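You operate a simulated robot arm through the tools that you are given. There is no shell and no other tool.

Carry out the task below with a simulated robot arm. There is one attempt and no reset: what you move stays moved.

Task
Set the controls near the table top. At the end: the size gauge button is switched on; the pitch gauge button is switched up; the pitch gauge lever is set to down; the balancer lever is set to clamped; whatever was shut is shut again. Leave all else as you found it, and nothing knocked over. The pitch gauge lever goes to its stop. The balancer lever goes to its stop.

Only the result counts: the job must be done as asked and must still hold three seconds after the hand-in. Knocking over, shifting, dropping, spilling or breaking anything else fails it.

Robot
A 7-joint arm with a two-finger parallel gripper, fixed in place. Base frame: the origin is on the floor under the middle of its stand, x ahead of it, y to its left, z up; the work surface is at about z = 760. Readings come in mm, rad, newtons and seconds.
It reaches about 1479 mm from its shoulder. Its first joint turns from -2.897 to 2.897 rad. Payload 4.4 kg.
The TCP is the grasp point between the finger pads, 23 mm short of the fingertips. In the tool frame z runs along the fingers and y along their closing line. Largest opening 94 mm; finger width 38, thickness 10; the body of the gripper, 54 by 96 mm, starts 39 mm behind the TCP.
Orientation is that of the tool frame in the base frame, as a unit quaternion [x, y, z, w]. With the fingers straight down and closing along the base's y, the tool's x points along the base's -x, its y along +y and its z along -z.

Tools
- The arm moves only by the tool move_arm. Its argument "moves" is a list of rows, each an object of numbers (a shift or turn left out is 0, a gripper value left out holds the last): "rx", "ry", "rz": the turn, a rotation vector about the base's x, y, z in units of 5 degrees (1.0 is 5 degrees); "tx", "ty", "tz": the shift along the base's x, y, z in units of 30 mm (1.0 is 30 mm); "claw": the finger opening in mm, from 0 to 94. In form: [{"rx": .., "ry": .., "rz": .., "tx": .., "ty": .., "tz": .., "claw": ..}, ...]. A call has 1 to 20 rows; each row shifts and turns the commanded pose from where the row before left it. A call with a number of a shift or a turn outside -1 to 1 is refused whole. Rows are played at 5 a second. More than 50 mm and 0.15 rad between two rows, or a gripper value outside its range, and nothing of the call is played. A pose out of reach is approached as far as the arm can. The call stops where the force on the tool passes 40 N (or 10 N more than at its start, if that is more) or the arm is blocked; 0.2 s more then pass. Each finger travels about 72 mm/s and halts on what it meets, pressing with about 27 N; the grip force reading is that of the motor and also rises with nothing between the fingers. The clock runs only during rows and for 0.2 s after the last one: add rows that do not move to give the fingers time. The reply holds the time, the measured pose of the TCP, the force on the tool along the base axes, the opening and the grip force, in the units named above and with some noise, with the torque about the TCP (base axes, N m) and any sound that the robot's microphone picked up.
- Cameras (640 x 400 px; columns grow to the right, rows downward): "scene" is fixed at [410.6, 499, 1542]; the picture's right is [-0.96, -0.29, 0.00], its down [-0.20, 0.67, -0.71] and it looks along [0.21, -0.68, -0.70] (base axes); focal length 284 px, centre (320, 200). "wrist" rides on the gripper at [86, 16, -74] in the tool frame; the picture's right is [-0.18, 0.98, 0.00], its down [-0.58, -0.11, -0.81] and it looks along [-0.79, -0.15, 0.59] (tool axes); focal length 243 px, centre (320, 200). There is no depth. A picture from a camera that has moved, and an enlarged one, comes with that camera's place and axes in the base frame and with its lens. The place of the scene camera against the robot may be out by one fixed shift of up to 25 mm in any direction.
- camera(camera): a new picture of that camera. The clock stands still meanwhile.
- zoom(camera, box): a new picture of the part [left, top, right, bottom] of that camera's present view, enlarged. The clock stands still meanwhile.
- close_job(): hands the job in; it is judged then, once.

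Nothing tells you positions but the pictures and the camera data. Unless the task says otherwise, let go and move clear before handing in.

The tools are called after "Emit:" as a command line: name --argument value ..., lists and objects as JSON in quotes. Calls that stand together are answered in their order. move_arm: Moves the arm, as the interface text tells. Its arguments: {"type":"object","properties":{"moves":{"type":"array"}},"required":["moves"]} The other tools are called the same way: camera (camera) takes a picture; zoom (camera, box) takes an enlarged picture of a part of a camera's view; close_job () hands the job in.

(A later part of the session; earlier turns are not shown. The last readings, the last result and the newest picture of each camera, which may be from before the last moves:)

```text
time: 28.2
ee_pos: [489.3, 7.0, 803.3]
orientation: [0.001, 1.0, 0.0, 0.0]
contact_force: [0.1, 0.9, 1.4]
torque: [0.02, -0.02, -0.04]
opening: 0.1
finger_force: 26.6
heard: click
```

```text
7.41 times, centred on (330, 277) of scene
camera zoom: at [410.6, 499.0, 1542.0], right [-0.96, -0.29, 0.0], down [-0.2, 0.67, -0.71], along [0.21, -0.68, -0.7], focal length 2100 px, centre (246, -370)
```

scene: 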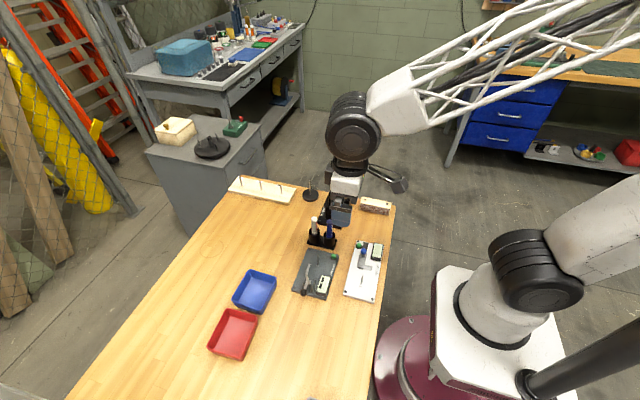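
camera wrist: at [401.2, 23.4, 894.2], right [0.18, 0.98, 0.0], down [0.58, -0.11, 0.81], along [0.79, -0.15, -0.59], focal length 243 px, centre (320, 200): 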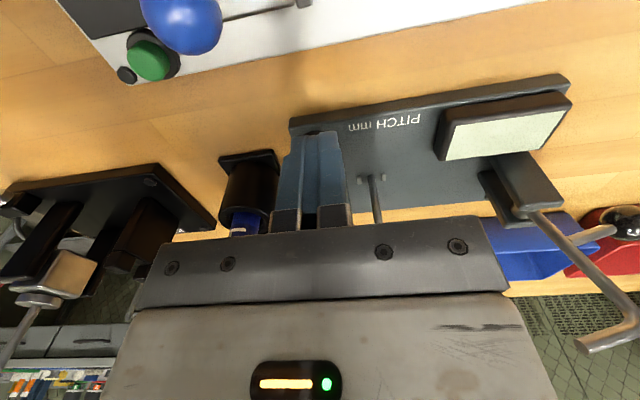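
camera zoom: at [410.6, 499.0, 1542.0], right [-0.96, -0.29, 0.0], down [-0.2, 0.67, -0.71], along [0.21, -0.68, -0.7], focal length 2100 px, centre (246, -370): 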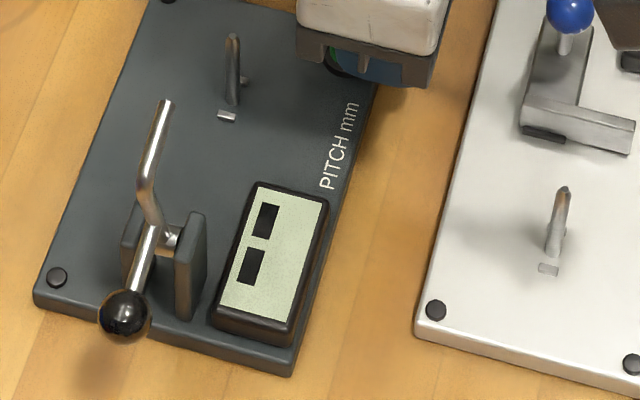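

Pressing again restored the two blocks, so it's a two-state button. I'll back off and compare the physical button heights using the same scene crop as at the start.

Emit:
move_arm --moves '[{"tz": 0.5}, {"tz": 1}, {"tz": 1}, {"tz": 1, "ty": -0.5}, {"ty": -1}, {"ty": -1}, {"ty": -1}, {"ty": -1}, {}]'

Emit:
zoom --camera "scene" --box '[280, 230, 400, 305]'

Emit:
zoom --camera "scene" --box '[325, 235, 373, 265]'

```text
time: 30.2
ee_pos: [487.9, -129.6, 909.7]
orientation: [0.0, 1.0, 0.0, 0.0]
contact_force: [0.2, -0.3, -0.7]
torque: [-0.03, 0.01, -0.03]
opening: 0.0
finger_force: 27.2
```

```text
5.33 times, centred on (340, 268) of scene
camera zoom: at [410.6, 499.0, 1542.0], right [-0.96, -0.29, 0.0], down [-0.2, 0.67, -0.71], along [0.21, -0.68, -0.7], focal length 1512 px, centre (213, -160)
```

zoom: 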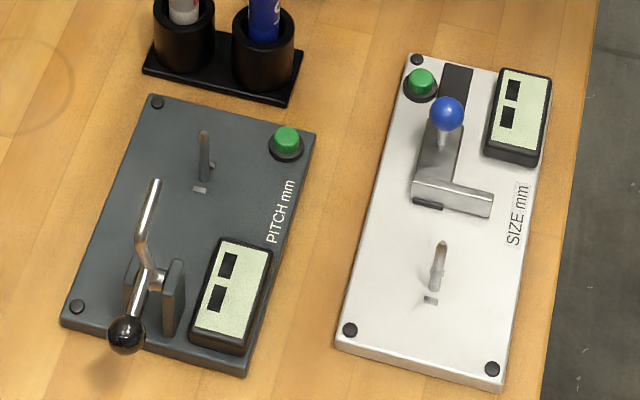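

```text
13.33 times, centred on (349, 250) of scene
camera zoom: at [410.6, 499.0, 1542.0], right [-0.96, -0.29, 0.0], down [-0.2, 0.67, -0.71], along [0.21, -0.68, -0.7], focal length 3781 px, centre (-67, -467)
```

zoom: 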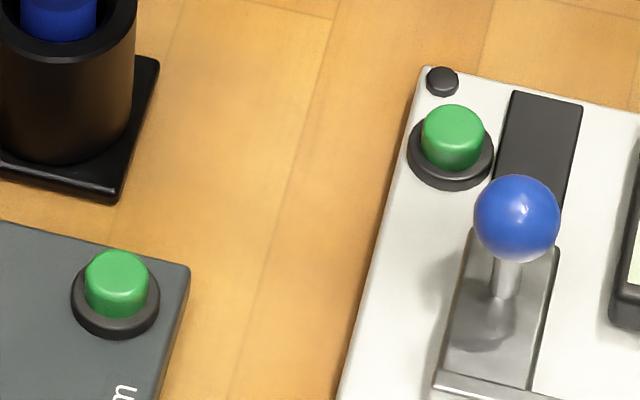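

The button toggles the display on and off, and no visible latch difference. Next I'll examine the pitch lever up close (hub ≈ (546,125,808)) before moving it, with fingers open for a clear view.

Emit:
move_arm --moves '[{"claw": 90, "ty": 0.95, "tx": -0.2, "tz": 0.1}, {"ty": 0.95, "tx": -0.2, "tz": 0.1}, {"ty": 0.95, "tx": -0.2, "tz": 0.1}, {"ty": 0.95, "tx": -0.2, "tz": 0.1}, {"ty": 0.95, "tx": -0.2, "tz": 0.1}, {"ty": 0.95, "tx": -0.2, "tz": 0.1}, {"ty": 0.95, "tx": -0.2, "tz": 0.1}, {"ty": 0.95, "tx": -0.2}, {}]'

Emit:
camera --camera "wrist"

Emit:
zoom --camera "wrist" --box '[250, 90, 420, 235]'

```text
time: 32.2
ee_pos: [440.2, 99.6, 930.4]
orientation: [0.0, 1.0, 0.0, 0.001]
contact_force: [-0.2, -0.3, 0.2]
torque: [-0.01, 0.02, 0.0]
opening: 90.0
finger_force: 0.1
```

```text
taken
camera wrist: at [352.8, 116.7, 1003.8], right [0.18, 0.98, 0.0], down [0.58, -0.11, 0.81], along [0.79, -0.15, -0.59], focal length 243 px, centre (320, 200)
```

wrist: 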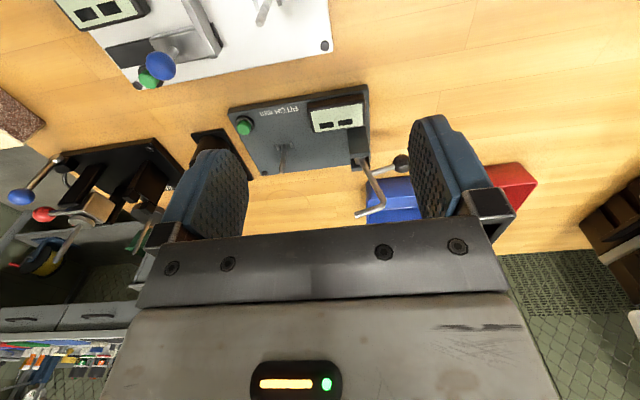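

```text
2.76 times, centred on (335, 162) of wrist
camera zoom: at [352.8, 116.7, 1003.8], right [0.18, 0.98, 0.0], down [0.58, -0.11, 0.81], along [0.79, -0.15, -0.59], focal length 669 px, centre (279, 303)
```

zoom: 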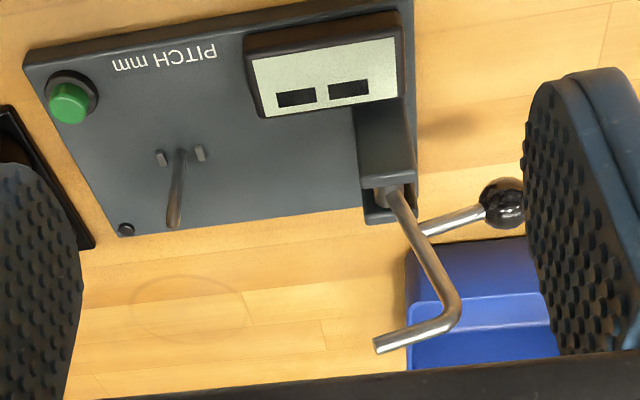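

Refined: hub (545,125,812), arm bend (544,139.5,874), tip (544,114,884), ball (544,166,825). I'll close the fingers and come down just behind (+y side of) the upright arm.

Emit:
move_arm --moves '[{"claw": 0, "tz": 0.7, "tx": 0.7, "ty": 0.45}, {"tz": 0.4, "tx": 0.7, "ty": 0.45}, {"tx": 0.7, "ty": 0.45}, {"tx": 0.7, "ty": 0.45}, {"tx": 0.66, "ty": 0.33}, {}, {"tz": -0.6}, {"tz": -0.8}, {}]'

Emit:
camera --camera "wrist"

Emit:
zoom --camera "scene" --box '[270, 210, 390, 305]'

```text
time: 34.2
ee_pos: [544.6, 162.9, 920.0]
orientation: [-0.001, 1.0, -0.001, -0.001]
contact_force: [-0.2, 0.4, 0.4]
torque: [-0.01, -0.01, 0.02]
opening: 0.0
finger_force: 26.6
```

```text
taken
camera wrist: at [457.8, 180.4, 993.6], right [0.18, 0.98, 0.0], down [0.58, -0.11, 0.81], along [0.79, -0.15, -0.59], focal length 243 px, centre (320, 200)
```

wrist: 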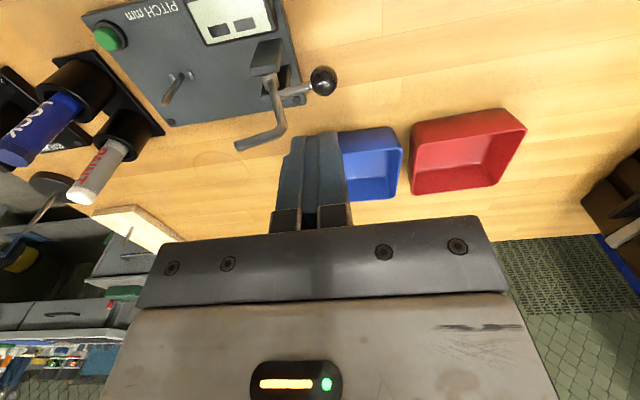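

```text
4.21 times, centred on (330, 258) of scene
camera zoom: at [410.6, 499.0, 1542.0], right [-0.96, -0.29, 0.0], down [-0.2, 0.67, -0.71], along [0.21, -0.68, -0.7], focal length 1194 px, centre (278, -42)
```

zoom: 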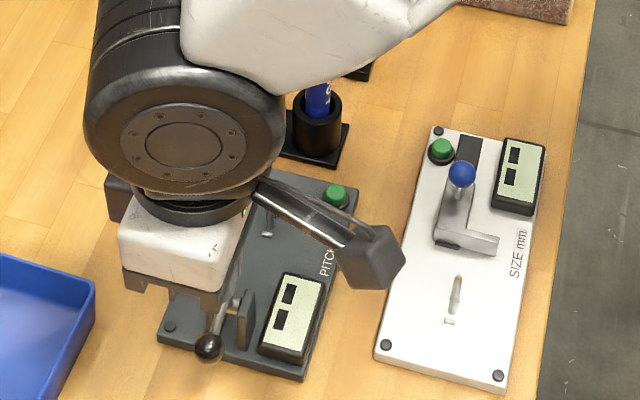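

Lined up behind the arm. I'll lower and begin the push along the arc toward −y, checking force.

Emit:
move_arm --moves '[{"tz": -0.55, "ty": -0.03}, {"tz": -0.5, "ty": -0.03}, {"ty": -0.15, "tz": 0.05}, {"ty": -0.2, "tz": 0.03}, {"ty": -0.2, "tz": 0.03}, {"ty": -0.2, "tz": 0.02}, {}]'

Emit:
zoom --camera "wrist" --box '[200, 0, 400, 150]'

```text
time: 35.8
ee_pos: [543.4, 139.0, 893.4]
orientation: [0.0, 1.0, 0.001, 0.0]
contact_force: [1.6, -0.1, -0.5]
torque: [-0.03, -0.01, -0.03]
opening: 0.0
finger_force: 27.1
```

```text
2.67 times, centred on (300, 75) of wrist
camera zoom: at [457.2, 156.7, 966.5], right [0.18, 0.98, 0.0], down [0.58, -0.11, 0.81], along [0.79, -0.15, -0.59], focal length 647 px, centre (373, 533)
```

zoom: 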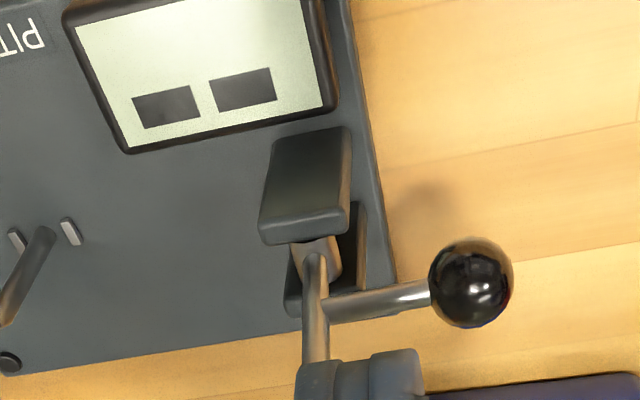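

No resistance so far; continuing along the arc.

Emit:
move_arm --moves '[{"ty": -0.25, "tz": 0}, {"ty": -0.25, "tz": -0.03}, {"ty": -0.24, "tz": -0.07}, {"ty": -0.24, "tz": -0.09}, {"ty": -0.21, "tz": -0.13}, {"ty": -0.21, "tz": -0.15}, {}]'

Emit:
zoom --camera "wrist" --box '[220, 0, 440, 150]'

Emit:
zoom --camera "scene" --box '[270, 210, 390, 305]'

```text
time: 37.4
ee_pos: [544.8, 97.2, 879.1]
orientation: [0.0, 1.0, 0.0, 0.0]
contact_force: [-0.4, -0.9, -0.1]
torque: [0.02, 0.01, 0.04]
opening: 0.0
finger_force: 26.4
```

```text
2.67 times, centred on (330, 75) of wrist
camera zoom: at [457.3, 114.2, 952.3], right [0.18, 0.98, 0.0], down [0.58, -0.11, 0.81], along [0.79, -0.15, -0.59], focal length 647 px, centre (293, 533)
```

zoom: 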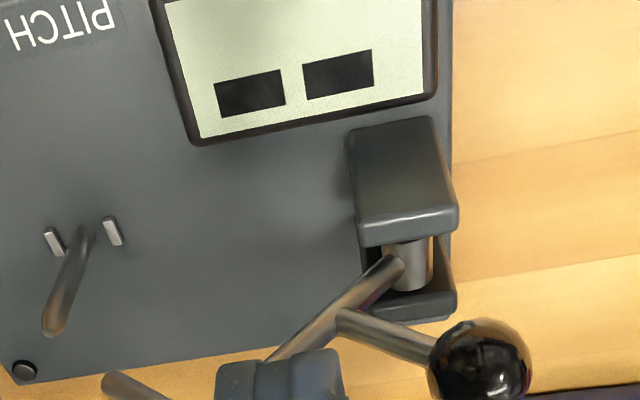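

```text
4.21 times, centred on (330, 258) of scene
camera zoom: at [410.6, 499.0, 1542.0], right [-0.96, -0.29, 0.0], down [-0.2, 0.67, -0.71], along [0.21, -0.68, -0.7], focal length 1194 px, centre (278, -42)
```

zoom: 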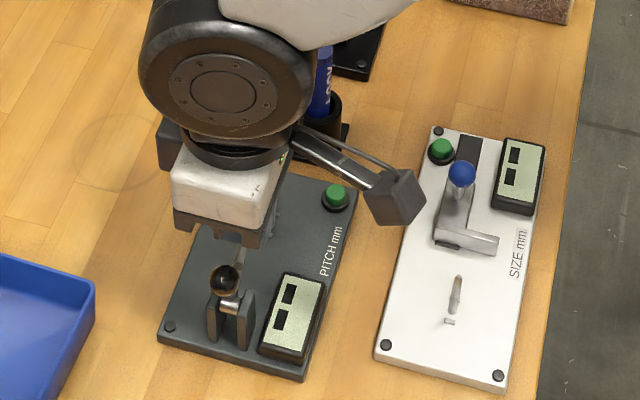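

The arm is swinging down freely. Continuing the arc.

Emit:
move_arm --moves '[{"ty": -0.17, "tz": -0.18}, {"ty": -0.16, "tz": -0.2}, {"ty": -0.12, "tz": -0.22}, {"ty": -0.11, "tz": -0.23}, {}]'

Emit:
zoom --camera "wrist" --box '[220, 0, 440, 150]'

```text
time: 38.6
ee_pos: [543.9, 79.1, 854.3]
orientation: [0.0, 1.0, 0.001, -0.001]
contact_force: [0.1, -1.6, 0.9]
torque: [0.03, 0.02, -0.01]
opening: 0.1
finger_force: 26.8
```

```text
2.67 times, centred on (330, 75) of wrist
camera zoom: at [457.4, 97.8, 927.3], right [0.18, 0.98, 0.0], down [0.58, -0.11, 0.81], along [0.79, -0.15, -0.59], focal length 647 px, centre (293, 533)
```

zoom: 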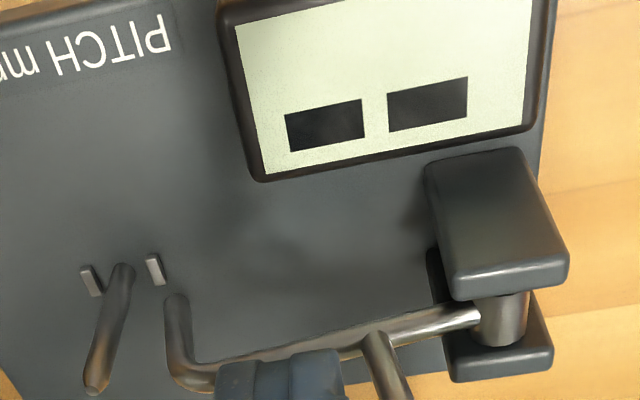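

Arm nearly horizontal, tip heading down beside the peg. Pressing on in small steps until it meets its stop.

Emit:
move_arm --moves '[{"ty": -0.03, "tz": -0.13}, {"ty": -0.03, "tz": -0.13}, {"ty": -0.03, "tz": -0.13}, {}]'

Emit:
zoom --camera "wrist" --box '[220, 0, 440, 150]'

Emit:
zoom --camera "scene" --box '[280, 240, 360, 305]'

```text
time: 39.6
ee_pos: [543.9, 78.2, 842.6]
orientation: [-0.001, 1.0, 0.0, 0.0]
contact_force: [0.1, 0.1, -0.8]
torque: [0.01, 0.0, 0.02]
opening: 0.0
finger_force: 26.6
```

```text
2.67 times, centred on (330, 75) of wrist
camera zoom: at [457.0, 94.8, 915.7], right [0.18, 0.98, 0.0], down [0.58, -0.11, 0.81], along [0.79, -0.15, -0.59], focal length 647 px, centre (293, 533)
```

zoom: 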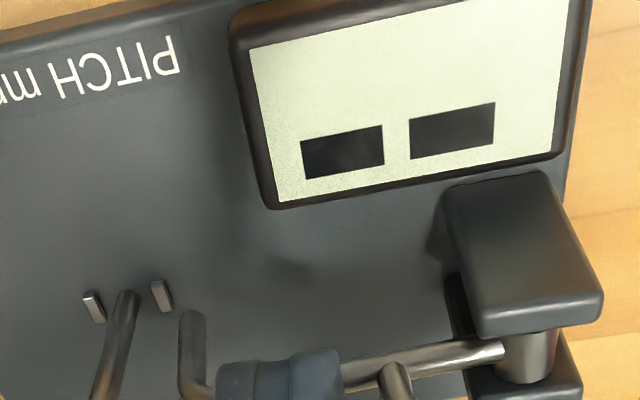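

```text
6.15 times, centred on (320, 272) of scene
camera zoom: at [410.6, 499.0, 1542.0], right [-0.96, -0.29, 0.0], down [-0.2, 0.67, -0.71], along [0.21, -0.68, -0.7], focal length 1745 px, centre (320, -246)
```

zoom: 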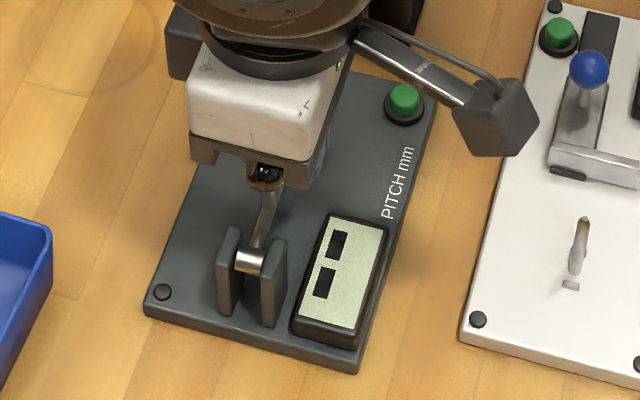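

Emit:
move_arm --moves '[{"tz": -0.1}, {"tz": -0.1}, {}]'

```text
time: 40.2
ee_pos: [543.9, 76.0, 838.1]
orientation: [0.0, 1.0, 0.001, 0.001]
contact_force: [-8.4, -16.3, 12.3]
torque: [0.15, 0.03, -0.02]
opening: 0.0
finger_force: 26.3
stopped in row 3: the force on the tool passed its limit at 47 N (the readings are from after the stop); the commanded pose is now the measured one
```

The lever met its stop (force jump). Let me look.

Emit:
zoom --camera "wrist" --box '[220, 0, 440, 150]'

Emit:
zoom --camera "scene" --box '[280, 240, 360, 305]'

```text
2.67 times, centred on (330, 75) of wrist
camera zoom: at [457.3, 93.8, 911.5], right [0.18, 0.98, 0.0], down [0.58, -0.11, 0.81], along [0.79, -0.15, -0.59], focal length 647 px, centre (293, 533)
```

zoom: 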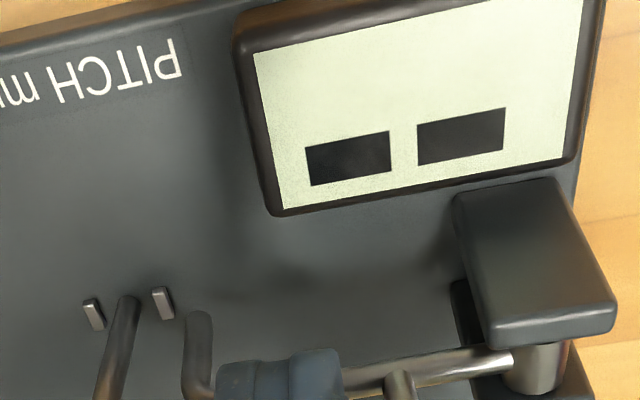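

```text
6.15 times, centred on (320, 272) of scene
camera zoom: at [410.6, 499.0, 1542.0], right [-0.96, -0.29, 0.0], down [-0.2, 0.67, -0.71], along [0.21, -0.68, -0.7], focal length 1745 px, centre (320, -246)
```

zoom: 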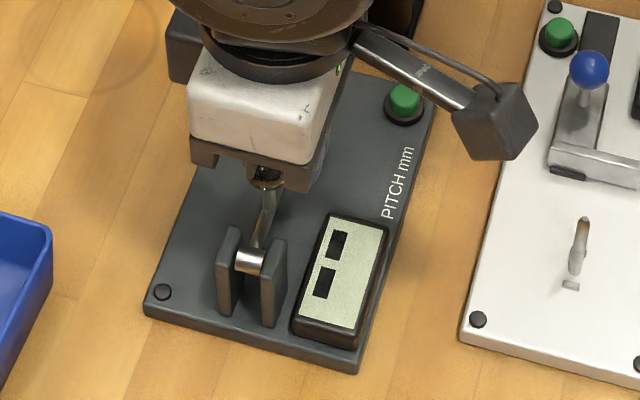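

The side force suggests the ball knob may be touching the fingers before the lever's own stop. I'll back out upward and check the lever angle.

Emit:
move_arm --moves '[{"ty": -0.1, "tz": 0.1}, {"ty": -0.1, "tz": 0.2}, {"tz": 0.7}, {"tz": 1}, {"tz": 1, "tx": -0.5}, {"tz": 0.5, "tx": -1}, {"tx": -1}, {"tx": -1}, {}]'

Emit:
zoom --camera "scene" --box '[280, 230, 400, 305]'

Emit:
camera --camera "wrist"

```text
time: 42.2
ee_pos: [439.0, 71.6, 942.6]
orientation: [0.0, 1.0, 0.001, 0.001]
contact_force: [-0.8, 0.0, 0.7]
torque: [-0.02, -0.01, 0.01]
opening: 0.0
finger_force: 27.3
```

```text
5.33 times, centred on (340, 268) of scene
camera zoom: at [410.6, 499.0, 1542.0], right [-0.96, -0.29, 0.0], down [-0.2, 0.67, -0.71], along [0.21, -0.68, -0.7], focal length 1512 px, centre (213, -160)
```

zoom: 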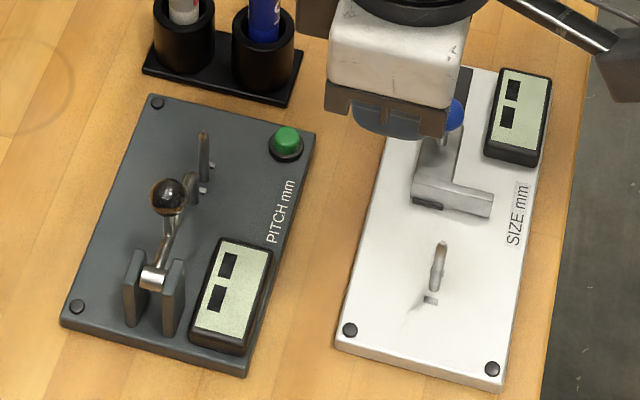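

```text
taken
camera wrist: at [352.1, 88.3, 1016.7], right [0.18, 0.98, 0.0], down [0.58, -0.11, 0.81], along [0.79, -0.15, -0.59], focal length 243 px, centre (320, 200)
```

wrist: 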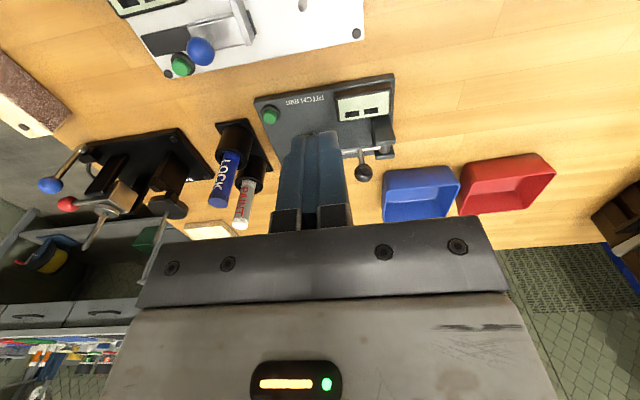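

Emit:
zoom --camera "wrist" --box '[330, 70, 410, 190]'

Emit:
zoom --camera "scene" --box '[288, 245, 344, 300]'

```text
3.33 times, centred on (370, 130) of wrist
camera zoom: at [352.1, 88.3, 1016.7], right [0.18, 0.98, 0.0], down [0.58, -0.11, 0.81], along [0.79, -0.15, -0.59], focal length 809 px, centre (153, 433)
```

zoom: 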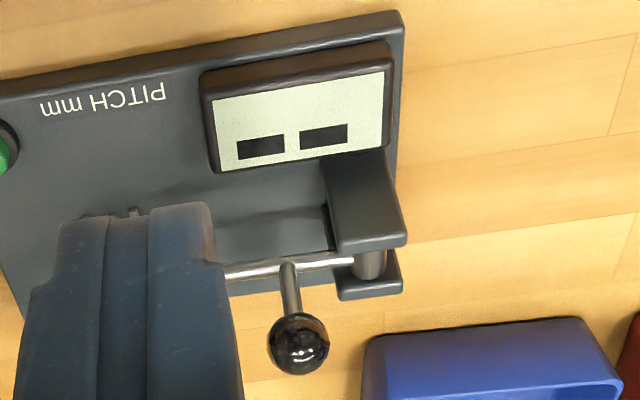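

```text
7.27 times, centred on (316, 272) of scene
camera zoom: at [410.6, 499.0, 1542.0], right [-0.96, -0.29, 0.0], down [-0.2, 0.67, -0.71], along [0.21, -0.68, -0.7], focal length 2062 px, centre (349, -327)
```

zoom: 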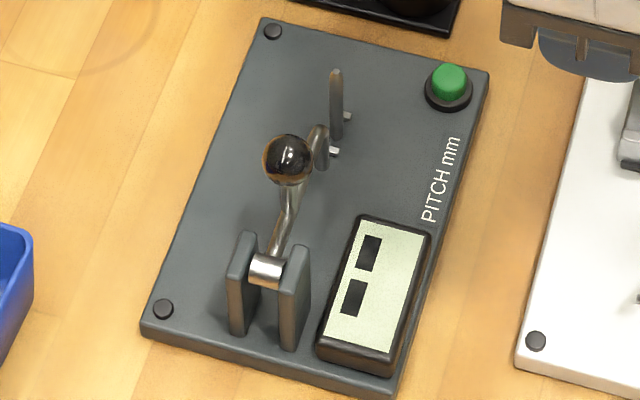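

Ball is now at ≈ (544,98,844), so the arm is a few degrees past horizontal. To be sure it's on its stop I'll push the ball knob from the +y side.

Emit:
move_arm --moves '[{"tx": 0.7, "ty": 0.44}, {"tx": 0.7, "ty": 0.44}, {"tx": 0.7, "ty": 0.44}, {"tx": 0.7, "ty": 0.44}, {"tx": 0.7, "ty": 0.44}, {"tz": -0.9}, {"tz": -0.9}, {"tz": -0.95}, {}]'

Emit:
zoom --camera "wrist" --box '[200, 0, 440, 150]'

Emit:
zoom --camera "scene" --box '[280, 240, 360, 305]'

```text
time: 44.2
ee_pos: [544.0, 136.7, 860.3]
orientation: [0.0, 1.0, 0.0, 0.001]
contact_force: [-1.0, -0.6, -0.4]
torque: [0.01, 0.02, 0.0]
opening: 0.1
finger_force: 27.4
```

```text
2.67 times, centred on (320, 75) of wrist
camera zoom: at [456.4, 153.6, 934.5], right [0.18, 0.98, 0.0], down [0.58, -0.11, 0.81], along [0.79, -0.15, -0.59], focal length 647 px, centre (320, 533)
```

zoom: 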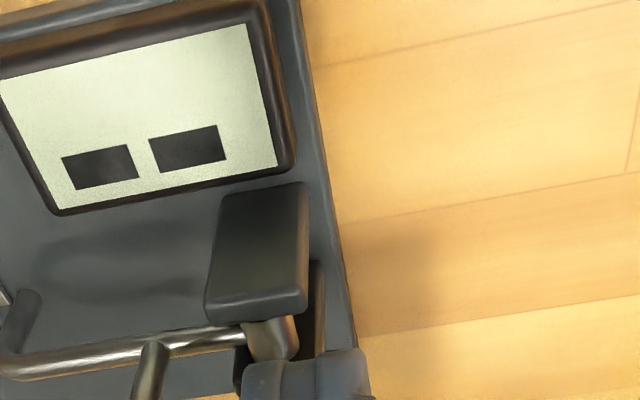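

```text
6.15 times, centred on (320, 272) of scene
camera zoom: at [410.6, 499.0, 1542.0], right [-0.96, -0.29, 0.0], down [-0.2, 0.67, -0.71], along [0.21, -0.68, -0.7], focal length 1745 px, centre (320, -246)
```

zoom: 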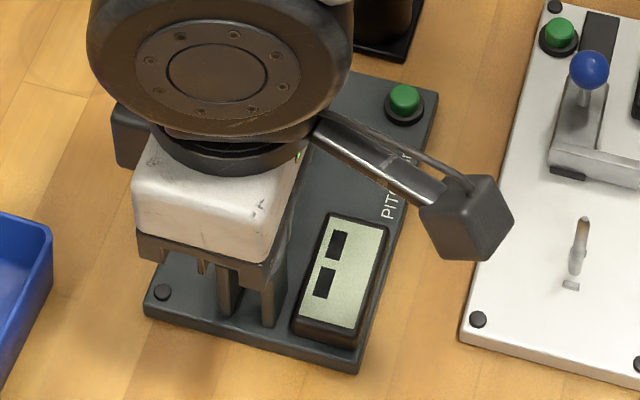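

Emit:
move_arm --moves '[{"ty": -0.3}, {"ty": -0.2}, {"ty": -0.07}, {"ty": -0.07}]'

```text
time: 45.2
ee_pos: [544.1, 116.7, 860.3]
orientation: [-0.001, 1.0, 0.0, 0.001]
contact_force: [0.2, 0.0, 1.3]
torque: [0.04, 0.02, -0.01]
opening: 0.0
finger_force: 27.4
```

Emit:
move_arm --moves '[{"ty": -0.07}, {"ty": -0.07}]'

```text
time: 45.8
ee_pos: [544.3, 115.2, 859.3]
orientation: [-0.001, 1.0, 0.0, 0.002]
contact_force: [-3.6, 29.9, -2.0]
torque: [0.42, 0.05, 0.02]
opening: 0.0
finger_force: 26.8
stopped in row 2: the force on the tool passed its limit at 46 N (the readings are from after the stop); the commanded pose is now the measured one
```

The lever is solid against its stop. I'll back off and rise, then go to the balancer.

Emit:
move_arm --moves '[{"ty": 0.3}, {"ty": 0.4, "tz": 0.3}, {"tz": 1}, {"tz": 1}, {"tz": 1}, {"ty": -1, "tx": -0.5}, {"ty": -1, "tx": -1}, {"ty": -1, "tx": -1}, {"ty": -1, "tx": -1}, {"ty": -1, "tx": -0.6}, {"ty": -1}, {"ty": -1}, {"ty": -1}, {}]'

Emit:
zoom --camera "scene" --box '[280, 170, 400, 305]'

Emit:
zoom --camera "scene" --box '[288, 245, 344, 300]'

```text
time: 48.8
ee_pos: [421.5, -104.5, 960.3]
orientation: [0.0, 1.0, 0.0, 0.001]
contact_force: [-0.5, -0.9, -1.4]
torque: [0.02, 0.02, -0.01]
opening: 0.0
finger_force: 26.8
```

```text
2.96 times, centred on (340, 238) of scene
camera zoom: at [410.6, 499.0, 1542.0], right [-0.96, -0.29, 0.0], down [-0.2, 0.67, -0.71], along [0.21, -0.68, -0.7], focal length 840 px, centre (261, 89)
```

zoom: 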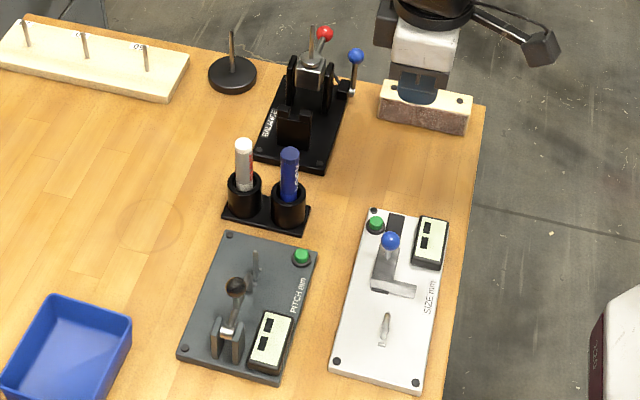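

```text
7.27 times, centred on (316, 272) of scene
camera zoom: at [410.6, 499.0, 1542.0], right [-0.96, -0.29, 0.0], down [-0.2, 0.67, -0.71], along [0.21, -0.68, -0.7], focal length 2062 px, centre (349, -327)
```

zoom: 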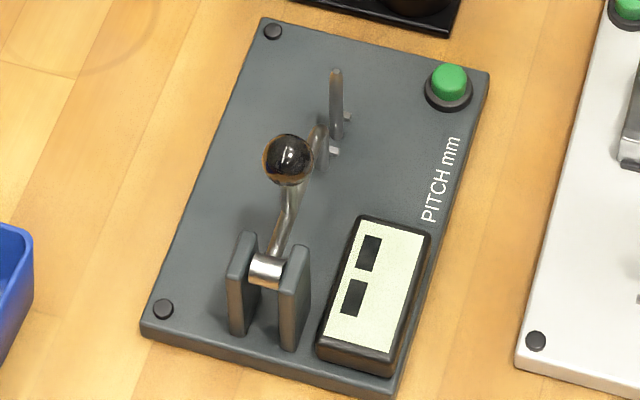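

Pitch lever is down on its stop. Now I'll position beside the blue balancer lever on its −y side for a gentle test of which way it moves.

Emit:
move_arm --moves '[{"tx": 0.36, "ty": -0.88}, {"tx": 0.36, "ty": -0.88}, {"tx": 0.36, "ty": -0.88}, {"tx": 0.36, "ty": -0.88}, {"tx": 0.36, "ty": -0.88}, {"tx": 0.36, "ty": -0.88}, {"tx": 0.36, "ty": -0.88}, {"tz": -0.8}, {"tz": -0.8}, {}]'

Emit:
camera --camera "wrist"

Emit:
zoom --camera "scene" --box '[300, 150, 420, 225]'

```text
time: 51.0
ee_pos: [497.1, -287.8, 912.6]
orientation: [0.0, 1.0, 0.0, 0.0]
contact_force: [-0.1, 1.1, 0.4]
torque: [-0.01, -0.02, -0.01]
opening: 0.1
finger_force: 27.3
```

```text
taken
camera wrist: at [409.7, -271.5, 985.5], right [0.18, 0.98, 0.0], down [0.58, -0.11, 0.81], along [0.79, -0.15, -0.59], focal length 243 px, centre (320, 200)
```

wrist: 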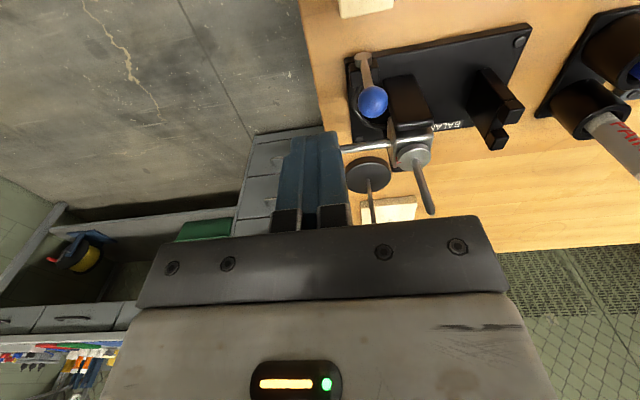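

```text
5.33 times, centred on (360, 188) of scene
camera zoom: at [410.6, 499.0, 1542.0], right [-0.96, -0.29, 0.0], down [-0.2, 0.67, -0.71], along [0.21, -0.68, -0.7], focal length 1512 px, centre (107, 267)
```

zoom: 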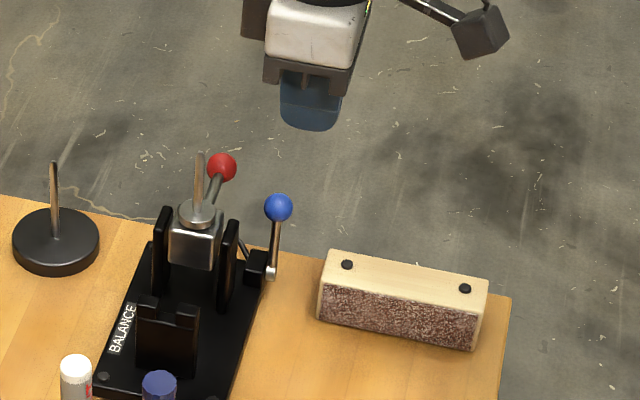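

Emit:
move_arm --moves '[{"tz": -0.7}, {"tz": -0.7}, {"tz": -0.6}, {"ty": 0.2}, {"ty": 0.2}, {}]'

Emit:
camera --camera "wrist"

Emit:
zoom --camera "scene" --box '[320, 160, 400, 220]'

```text
time: 52.4
ee_pos: [495.9, -277.3, 850.6]
orientation: [0.001, 1.0, 0.0, 0.001]
contact_force: [0.2, 0.7, 0.1]
torque: [0.02, 0.03, -0.04]
opening: 0.0
finger_force: 27.2
```

```text
taken
camera wrist: at [409.5, -260.2, 924.8], right [0.18, 0.98, 0.0], down [0.58, -0.11, 0.81], along [0.79, -0.15, -0.59], focal length 243 px, centre (320, 200)
```

wrist: 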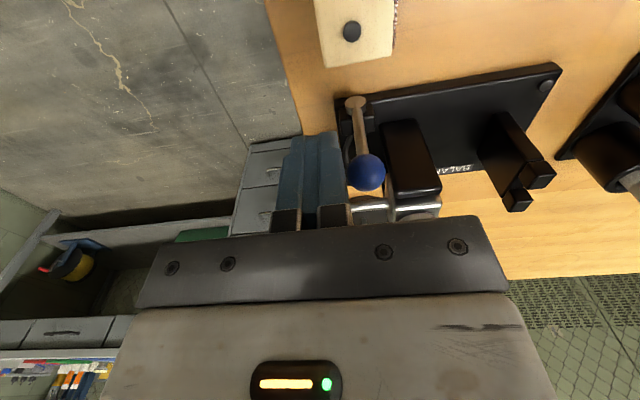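

```text
6.67 times, centred on (360, 190) of scene
camera zoom: at [410.6, 499.0, 1542.0], right [-0.96, -0.29, 0.0], down [-0.2, 0.67, -0.71], along [0.21, -0.68, -0.7], focal length 1890 px, centre (53, 267)
```

zoom: 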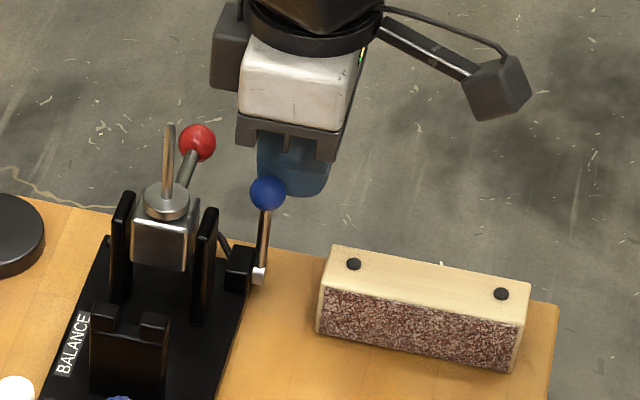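

In place just beside the blue ball. A gentle +y push now.

Emit:
move_arm --moves '[{"ty": 0.06}, {"ty": 0.06}, {"ty": 0.06}]'

Emit:
move_arm --moves '[{"ty": 0.06}, {"ty": 0.06}]'

```text
time: 53.2
ee_pos: [496.7, -271.2, 850.6]
orientation: [0.0, 1.0, -0.001, 0.001]
contact_force: [0.2, -1.3, 1.8]
torque: [0.02, -0.02, -0.01]
opening: 0.0
finger_force: 26.8
```

```text
time: 53.8
ee_pos: [496.0, -267.0, 851.4]
orientation: [0.0, 1.0, 0.0, 0.001]
contact_force: [-0.1, -2.1, 0.2]
torque: [-0.01, -0.02, 0.01]
opening: 0.2
finger_force: 27.3
```

Emit:
zoom --camera "scene" --box '[320, 160, 400, 220]'

Emit:
zoom --camera "wrist" --box '[290, 60, 450, 230]'

```text
6.67 times, centred on (360, 190) of scene
camera zoom: at [410.6, 499.0, 1542.0], right [-0.96, -0.29, 0.0], down [-0.2, 0.67, -0.71], along [0.21, -0.68, -0.7], focal length 1890 px, centre (53, 267)
```

zoom: 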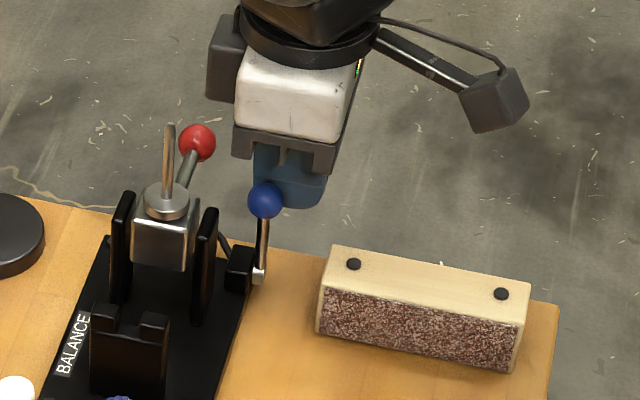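

```text
2.35 times, centred on (370, 145) of wrist
camera zoom: at [409.4, -250.9, 924.4], right [0.18, 0.98, 0.0], down [0.58, -0.11, 0.81], along [0.79, -0.15, -0.59], focal length 571 px, centre (202, 329)
```

zoom: 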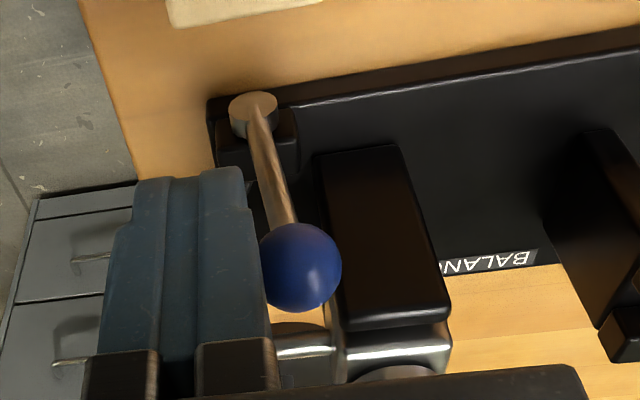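

The blue lever swings easily toward +y. I'll back off, tilt the gripper a little away from the spindle head, and straddle the ball with slightly open fingers so I can move it either way.

Emit:
move_arm --moves '[{"ty": -0.25}, {"tz": 1}, {"tz": 1, "claw": 40}, {"ry": -1, "tz": 0.3}, {"ry": -1, "ty": 0.4}, {"ry": -1, "ty": 0.5}, {}]'

Emit:
camera --camera "wrist"

Emit:
zoom --camera "scene" --box '[320, 150, 400, 220]'

```text
time: 55.4
ee_pos: [497.5, -248.0, 920.1]
orientation: [-0.001, 0.991, 0.0, 0.132]
contact_force: [-1.3, -1.0, -0.1]
torque: [-0.02, 0.01, -0.03]
opening: 40.0
finger_force: 0.1
```

```text
taken
camera wrist: at [393.3, -231.3, 969.2], right [0.18, 0.98, 0.05], down [0.35, -0.11, 0.93], along [0.92, -0.15, -0.36], focal length 243 px, centre (320, 200)
```

wrist: 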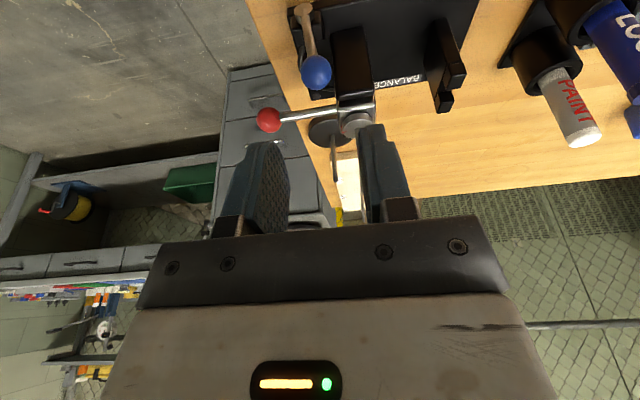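

```text
5.71 times, centred on (360, 185) of scene
camera zoom: at [410.6, 499.0, 1542.0], right [-0.96, -0.29, 0.0], down [-0.2, 0.67, -0.71], along [0.21, -0.68, -0.7], focal length 1620 px, centre (91, 286)
```

zoom: 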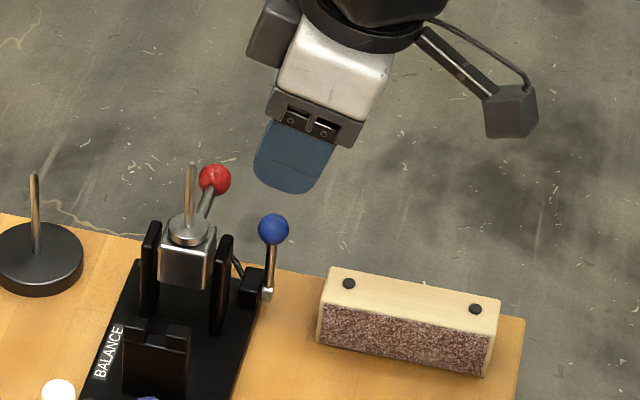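

Ball is at ≈ (506,−247,837), centred between the fingers. Lowering to straddle it.

Emit:
move_arm --moves '[{"tz": -0.8}, {"tz": -0.8}, {"tz": -0.75}, {}]'

Emit:
camera --camera "wrist"

Emit:
zoom --camera "scene" --box '[320, 150, 400, 220]'

```text
time: 56.4
ee_pos: [497.6, -247.7, 849.7]
orientation: [-0.001, 0.991, 0.001, 0.13]
contact_force: [0.7, 0.3, -0.6]
torque: [0.02, 0.03, 0.02]
opening: 40.0
finger_force: 0.2
```

```text
taken
camera wrist: at [393.3, -231.3, 898.1], right [0.18, 0.98, 0.05], down [0.35, -0.11, 0.93], along [0.92, -0.15, -0.36], focal length 243 px, centre (320, 200)
```

wrist: 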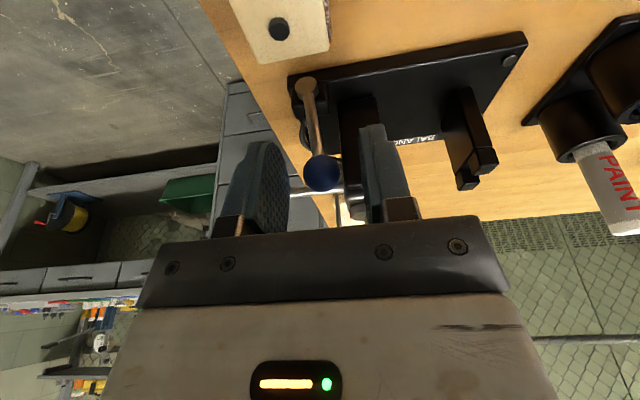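

```text
5.71 times, centred on (360, 185) of scene
camera zoom: at [410.6, 499.0, 1542.0], right [-0.96, -0.29, 0.0], down [-0.2, 0.67, -0.71], along [0.21, -0.68, -0.7], focal length 1620 px, centre (91, 286)
```

zoom: 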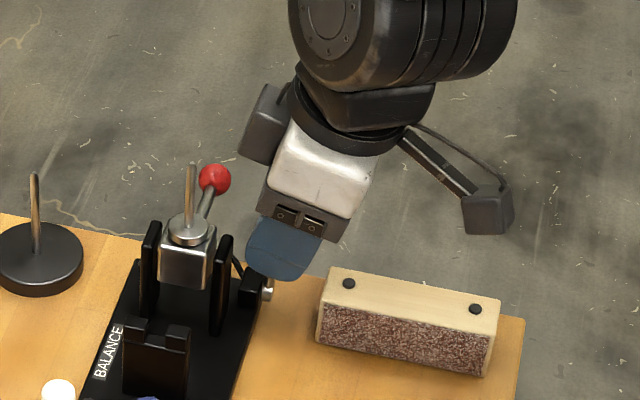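

The ball sits between the fingers. First I'll check whether the upright position is the −y stop.

Emit:
move_arm --moves '[{"ty": -0.2}, {"ty": -0.2}, {"ty": -0.06}, {"ty": -0.05}]'

Emit:
move_arm --moves '[{"ty": -0.05}, {"ty": -0.05}]'

```text
time: 57.4
ee_pos: [497.1, -265.2, 849.7]
orientation: [-0.001, 0.991, 0.0, 0.131]
contact_force: [-0.2, -0.3, 0.3]
torque: [-0.01, 0.0, 0.01]
opening: 40.0
finger_force: 0.0
```

```text
time: 58.0
ee_pos: [497.0, -266.6, 850.2]
orientation: [0.0, 0.991, 0.0, 0.132]
contact_force: [1.5, 6.5, -0.3]
torque: [0.06, 0.01, 0.0]
opening: 42.9
finger_force: 3.1
```

The upright position is the −y stop (6.5 N resistance, finger pushed open). So the other stop lies toward +y; I'll swing the lever that way in small steps.

Emit:
move_arm --moves '[{"ty": 0.35}, {"ty": 0.35}, {"ty": 0.2}, {"ty": 0.2, "tz": -0.05}, {"ty": 0.2, "tz": -0.1}, {"ty": 0.12, "tz": -0.05}, {"ty": 0.12, "tz": -0.05}, {}]'

Emit:
camera --camera "wrist"

Emit:
zoom --camera "scene" --box '[320, 150, 400, 220]'

```text
time: 59.8
ee_pos: [496.8, -220.8, 843.6]
orientation: [0.0, 0.991, 0.0, 0.131]
contact_force: [-0.4, 0.1, 0.6]
torque: [0.01, -0.02, 0.0]
opening: 40.0
finger_force: 0.1
```

```text
taken
camera wrist: at [393.1, -203.7, 890.9], right [0.18, 0.98, 0.05], down [0.35, -0.11, 0.93], along [0.92, -0.15, -0.36], focal length 243 px, centre (320, 200)
```

wrist: 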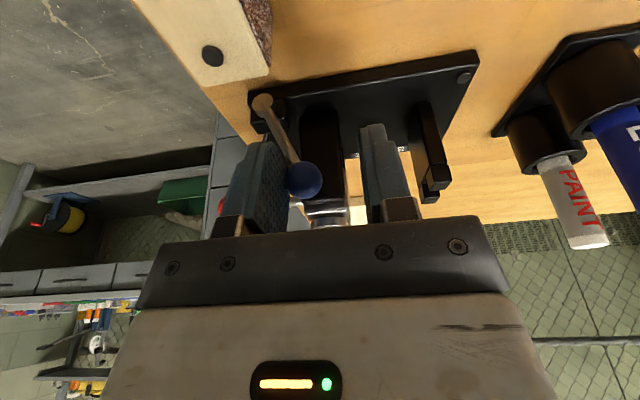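

```text
5.71 times, centred on (360, 185) of scene
camera zoom: at [410.6, 499.0, 1542.0], right [-0.96, -0.29, 0.0], down [-0.2, 0.67, -0.71], along [0.21, -0.68, -0.7], focal length 1620 px, centre (91, 286)
```

zoom: 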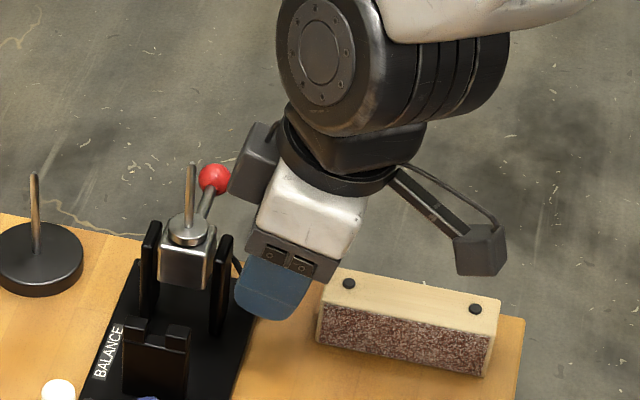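

Moving smoothly with no force. Continuing.

Emit:
move_arm --moves '[{"ty": 0.15, "tz": -0.15}, {"ty": 0.17, "tz": -0.1}, {"ty": 0.17, "tz": -0.1}, {"ty": 0.13, "tz": -0.13}, {"ty": 0.13, "tz": -0.15}, {}]'

Emit:
camera --camera "wrist"

Emit:
zoom --camera "scene" --box '[320, 150, 400, 220]'

```text
time: 61.2
ee_pos: [496.9, -197.6, 822.6]
orientation: [-0.001, 0.991, 0.0, 0.131]
contact_force: [-0.1, 0.0, -0.1]
torque: [-0.01, -0.03, 0.0]
opening: 40.0
finger_force: 0.0
```

```text
taken
camera wrist: at [393.6, -181.1, 872.0], right [0.18, 0.98, 0.05], down [0.35, -0.11, 0.93], along [0.92, -0.15, -0.36], focal length 243 px, centre (320, 200)
```

wrist: 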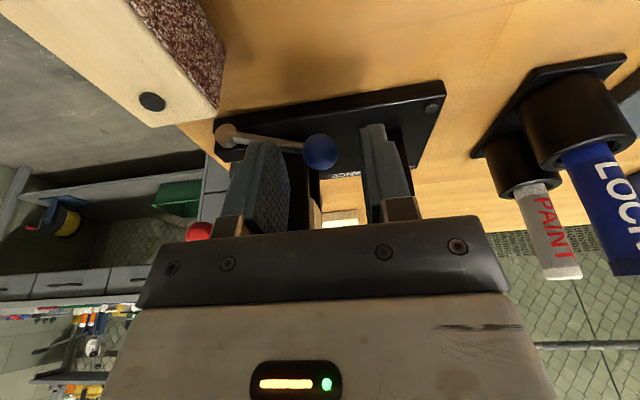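

```text
5.71 times, centred on (360, 185) of scene
camera zoom: at [410.6, 499.0, 1542.0], right [-0.96, -0.29, 0.0], down [-0.2, 0.67, -0.71], along [0.21, -0.68, -0.7], focal length 1620 px, centre (91, 286)
```

zoom: 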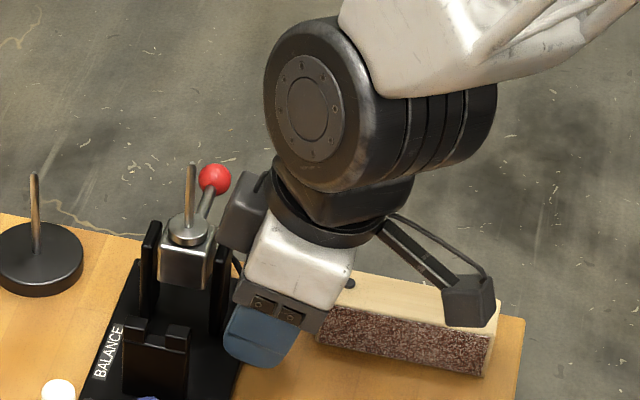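

The lever is at roughly 66° from vertical. I'll shift slightly away from the head and continue gently until it stops.

Emit:
move_arm --moves '[{"tx": -0.2}, {"ty": 0.05, "tz": -0.1}, {"ty": 0.05, "tz": -0.1}, {"ty": 0.03, "tz": -0.1}, {}]'

Emit:
camera --camera "wrist"

```text
time: 62.2
ee_pos: [491.9, -194.6, 817.6]
orientation: [0.001, 0.991, -0.001, 0.133]
contact_force: [-6.7, -4.1, 14.4]
torque: [-0.39, -0.1, -0.15]
opening: 41.5
finger_force: 1.5
stopped in row 4: the force on the tool passed its limit at 48 N (the readings are from after the stop); the commanded pose is now the measured one
```

```text
taken
camera wrist: at [388.4, -178.1, 865.5], right [0.18, 0.98, 0.05], down [0.35, -0.11, 0.93], along [0.92, -0.15, -0.36], focal length 243 px, centre (320, 200)
```

wrist: 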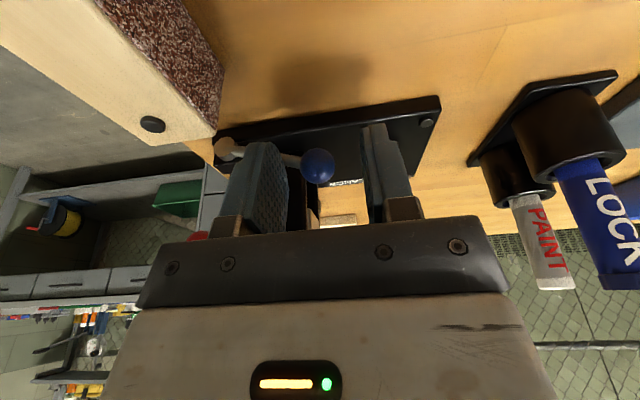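

The lever is firm on its +y stop (force up, no further travel). Raising straight up off it and checking.

Emit:
move_arm --moves '[{"tz": 0.2}, {"tz": 0.6}, {"tz": 1}, {"tz": 1}, {"tz": 0.8}, {"ry": 1, "tx": -0.5}, {"ry": 1, "tx": -1}, {"ry": 1, "tx": -1}, {"tx": -0.5}, {}]'

Emit:
camera --camera "wrist"

Emit:
zoom --camera "scene" --box '[320, 160, 400, 220]'

```text
time: 64.4
ee_pos: [400.3, -194.9, 924.0]
orientation: [0.0, 1.0, 0.0, 0.002]
contact_force: [0.2, 0.8, -0.3]
torque: [-0.02, -0.02, 0.01]
opening: 40.2
finger_force: 0.1
```

```text
taken
camera wrist: at [313.6, -178.4, 997.4], right [0.18, 0.98, 0.0], down [0.58, -0.11, 0.81], along [0.8, -0.15, -0.59], focal length 243 px, centre (320, 200)
```

wrist: 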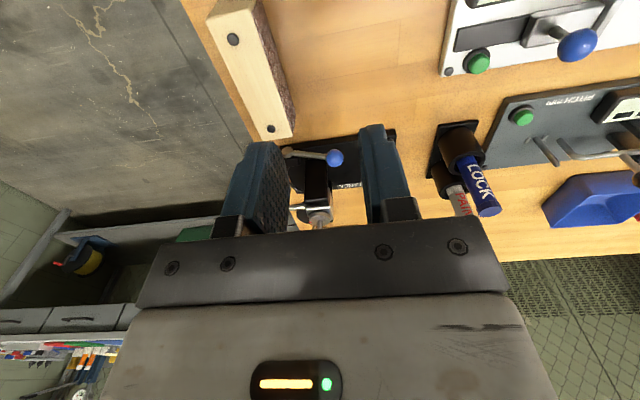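

```text
6.67 times, centred on (360, 190) of scene
camera zoom: at [410.6, 499.0, 1542.0], right [-0.96, -0.29, 0.0], down [-0.2, 0.67, -0.71], along [0.21, -0.68, -0.7], focal length 1890 px, centre (53, 267)
```

zoom: 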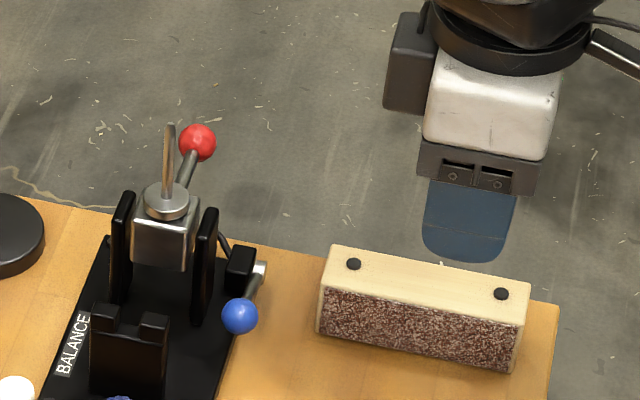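

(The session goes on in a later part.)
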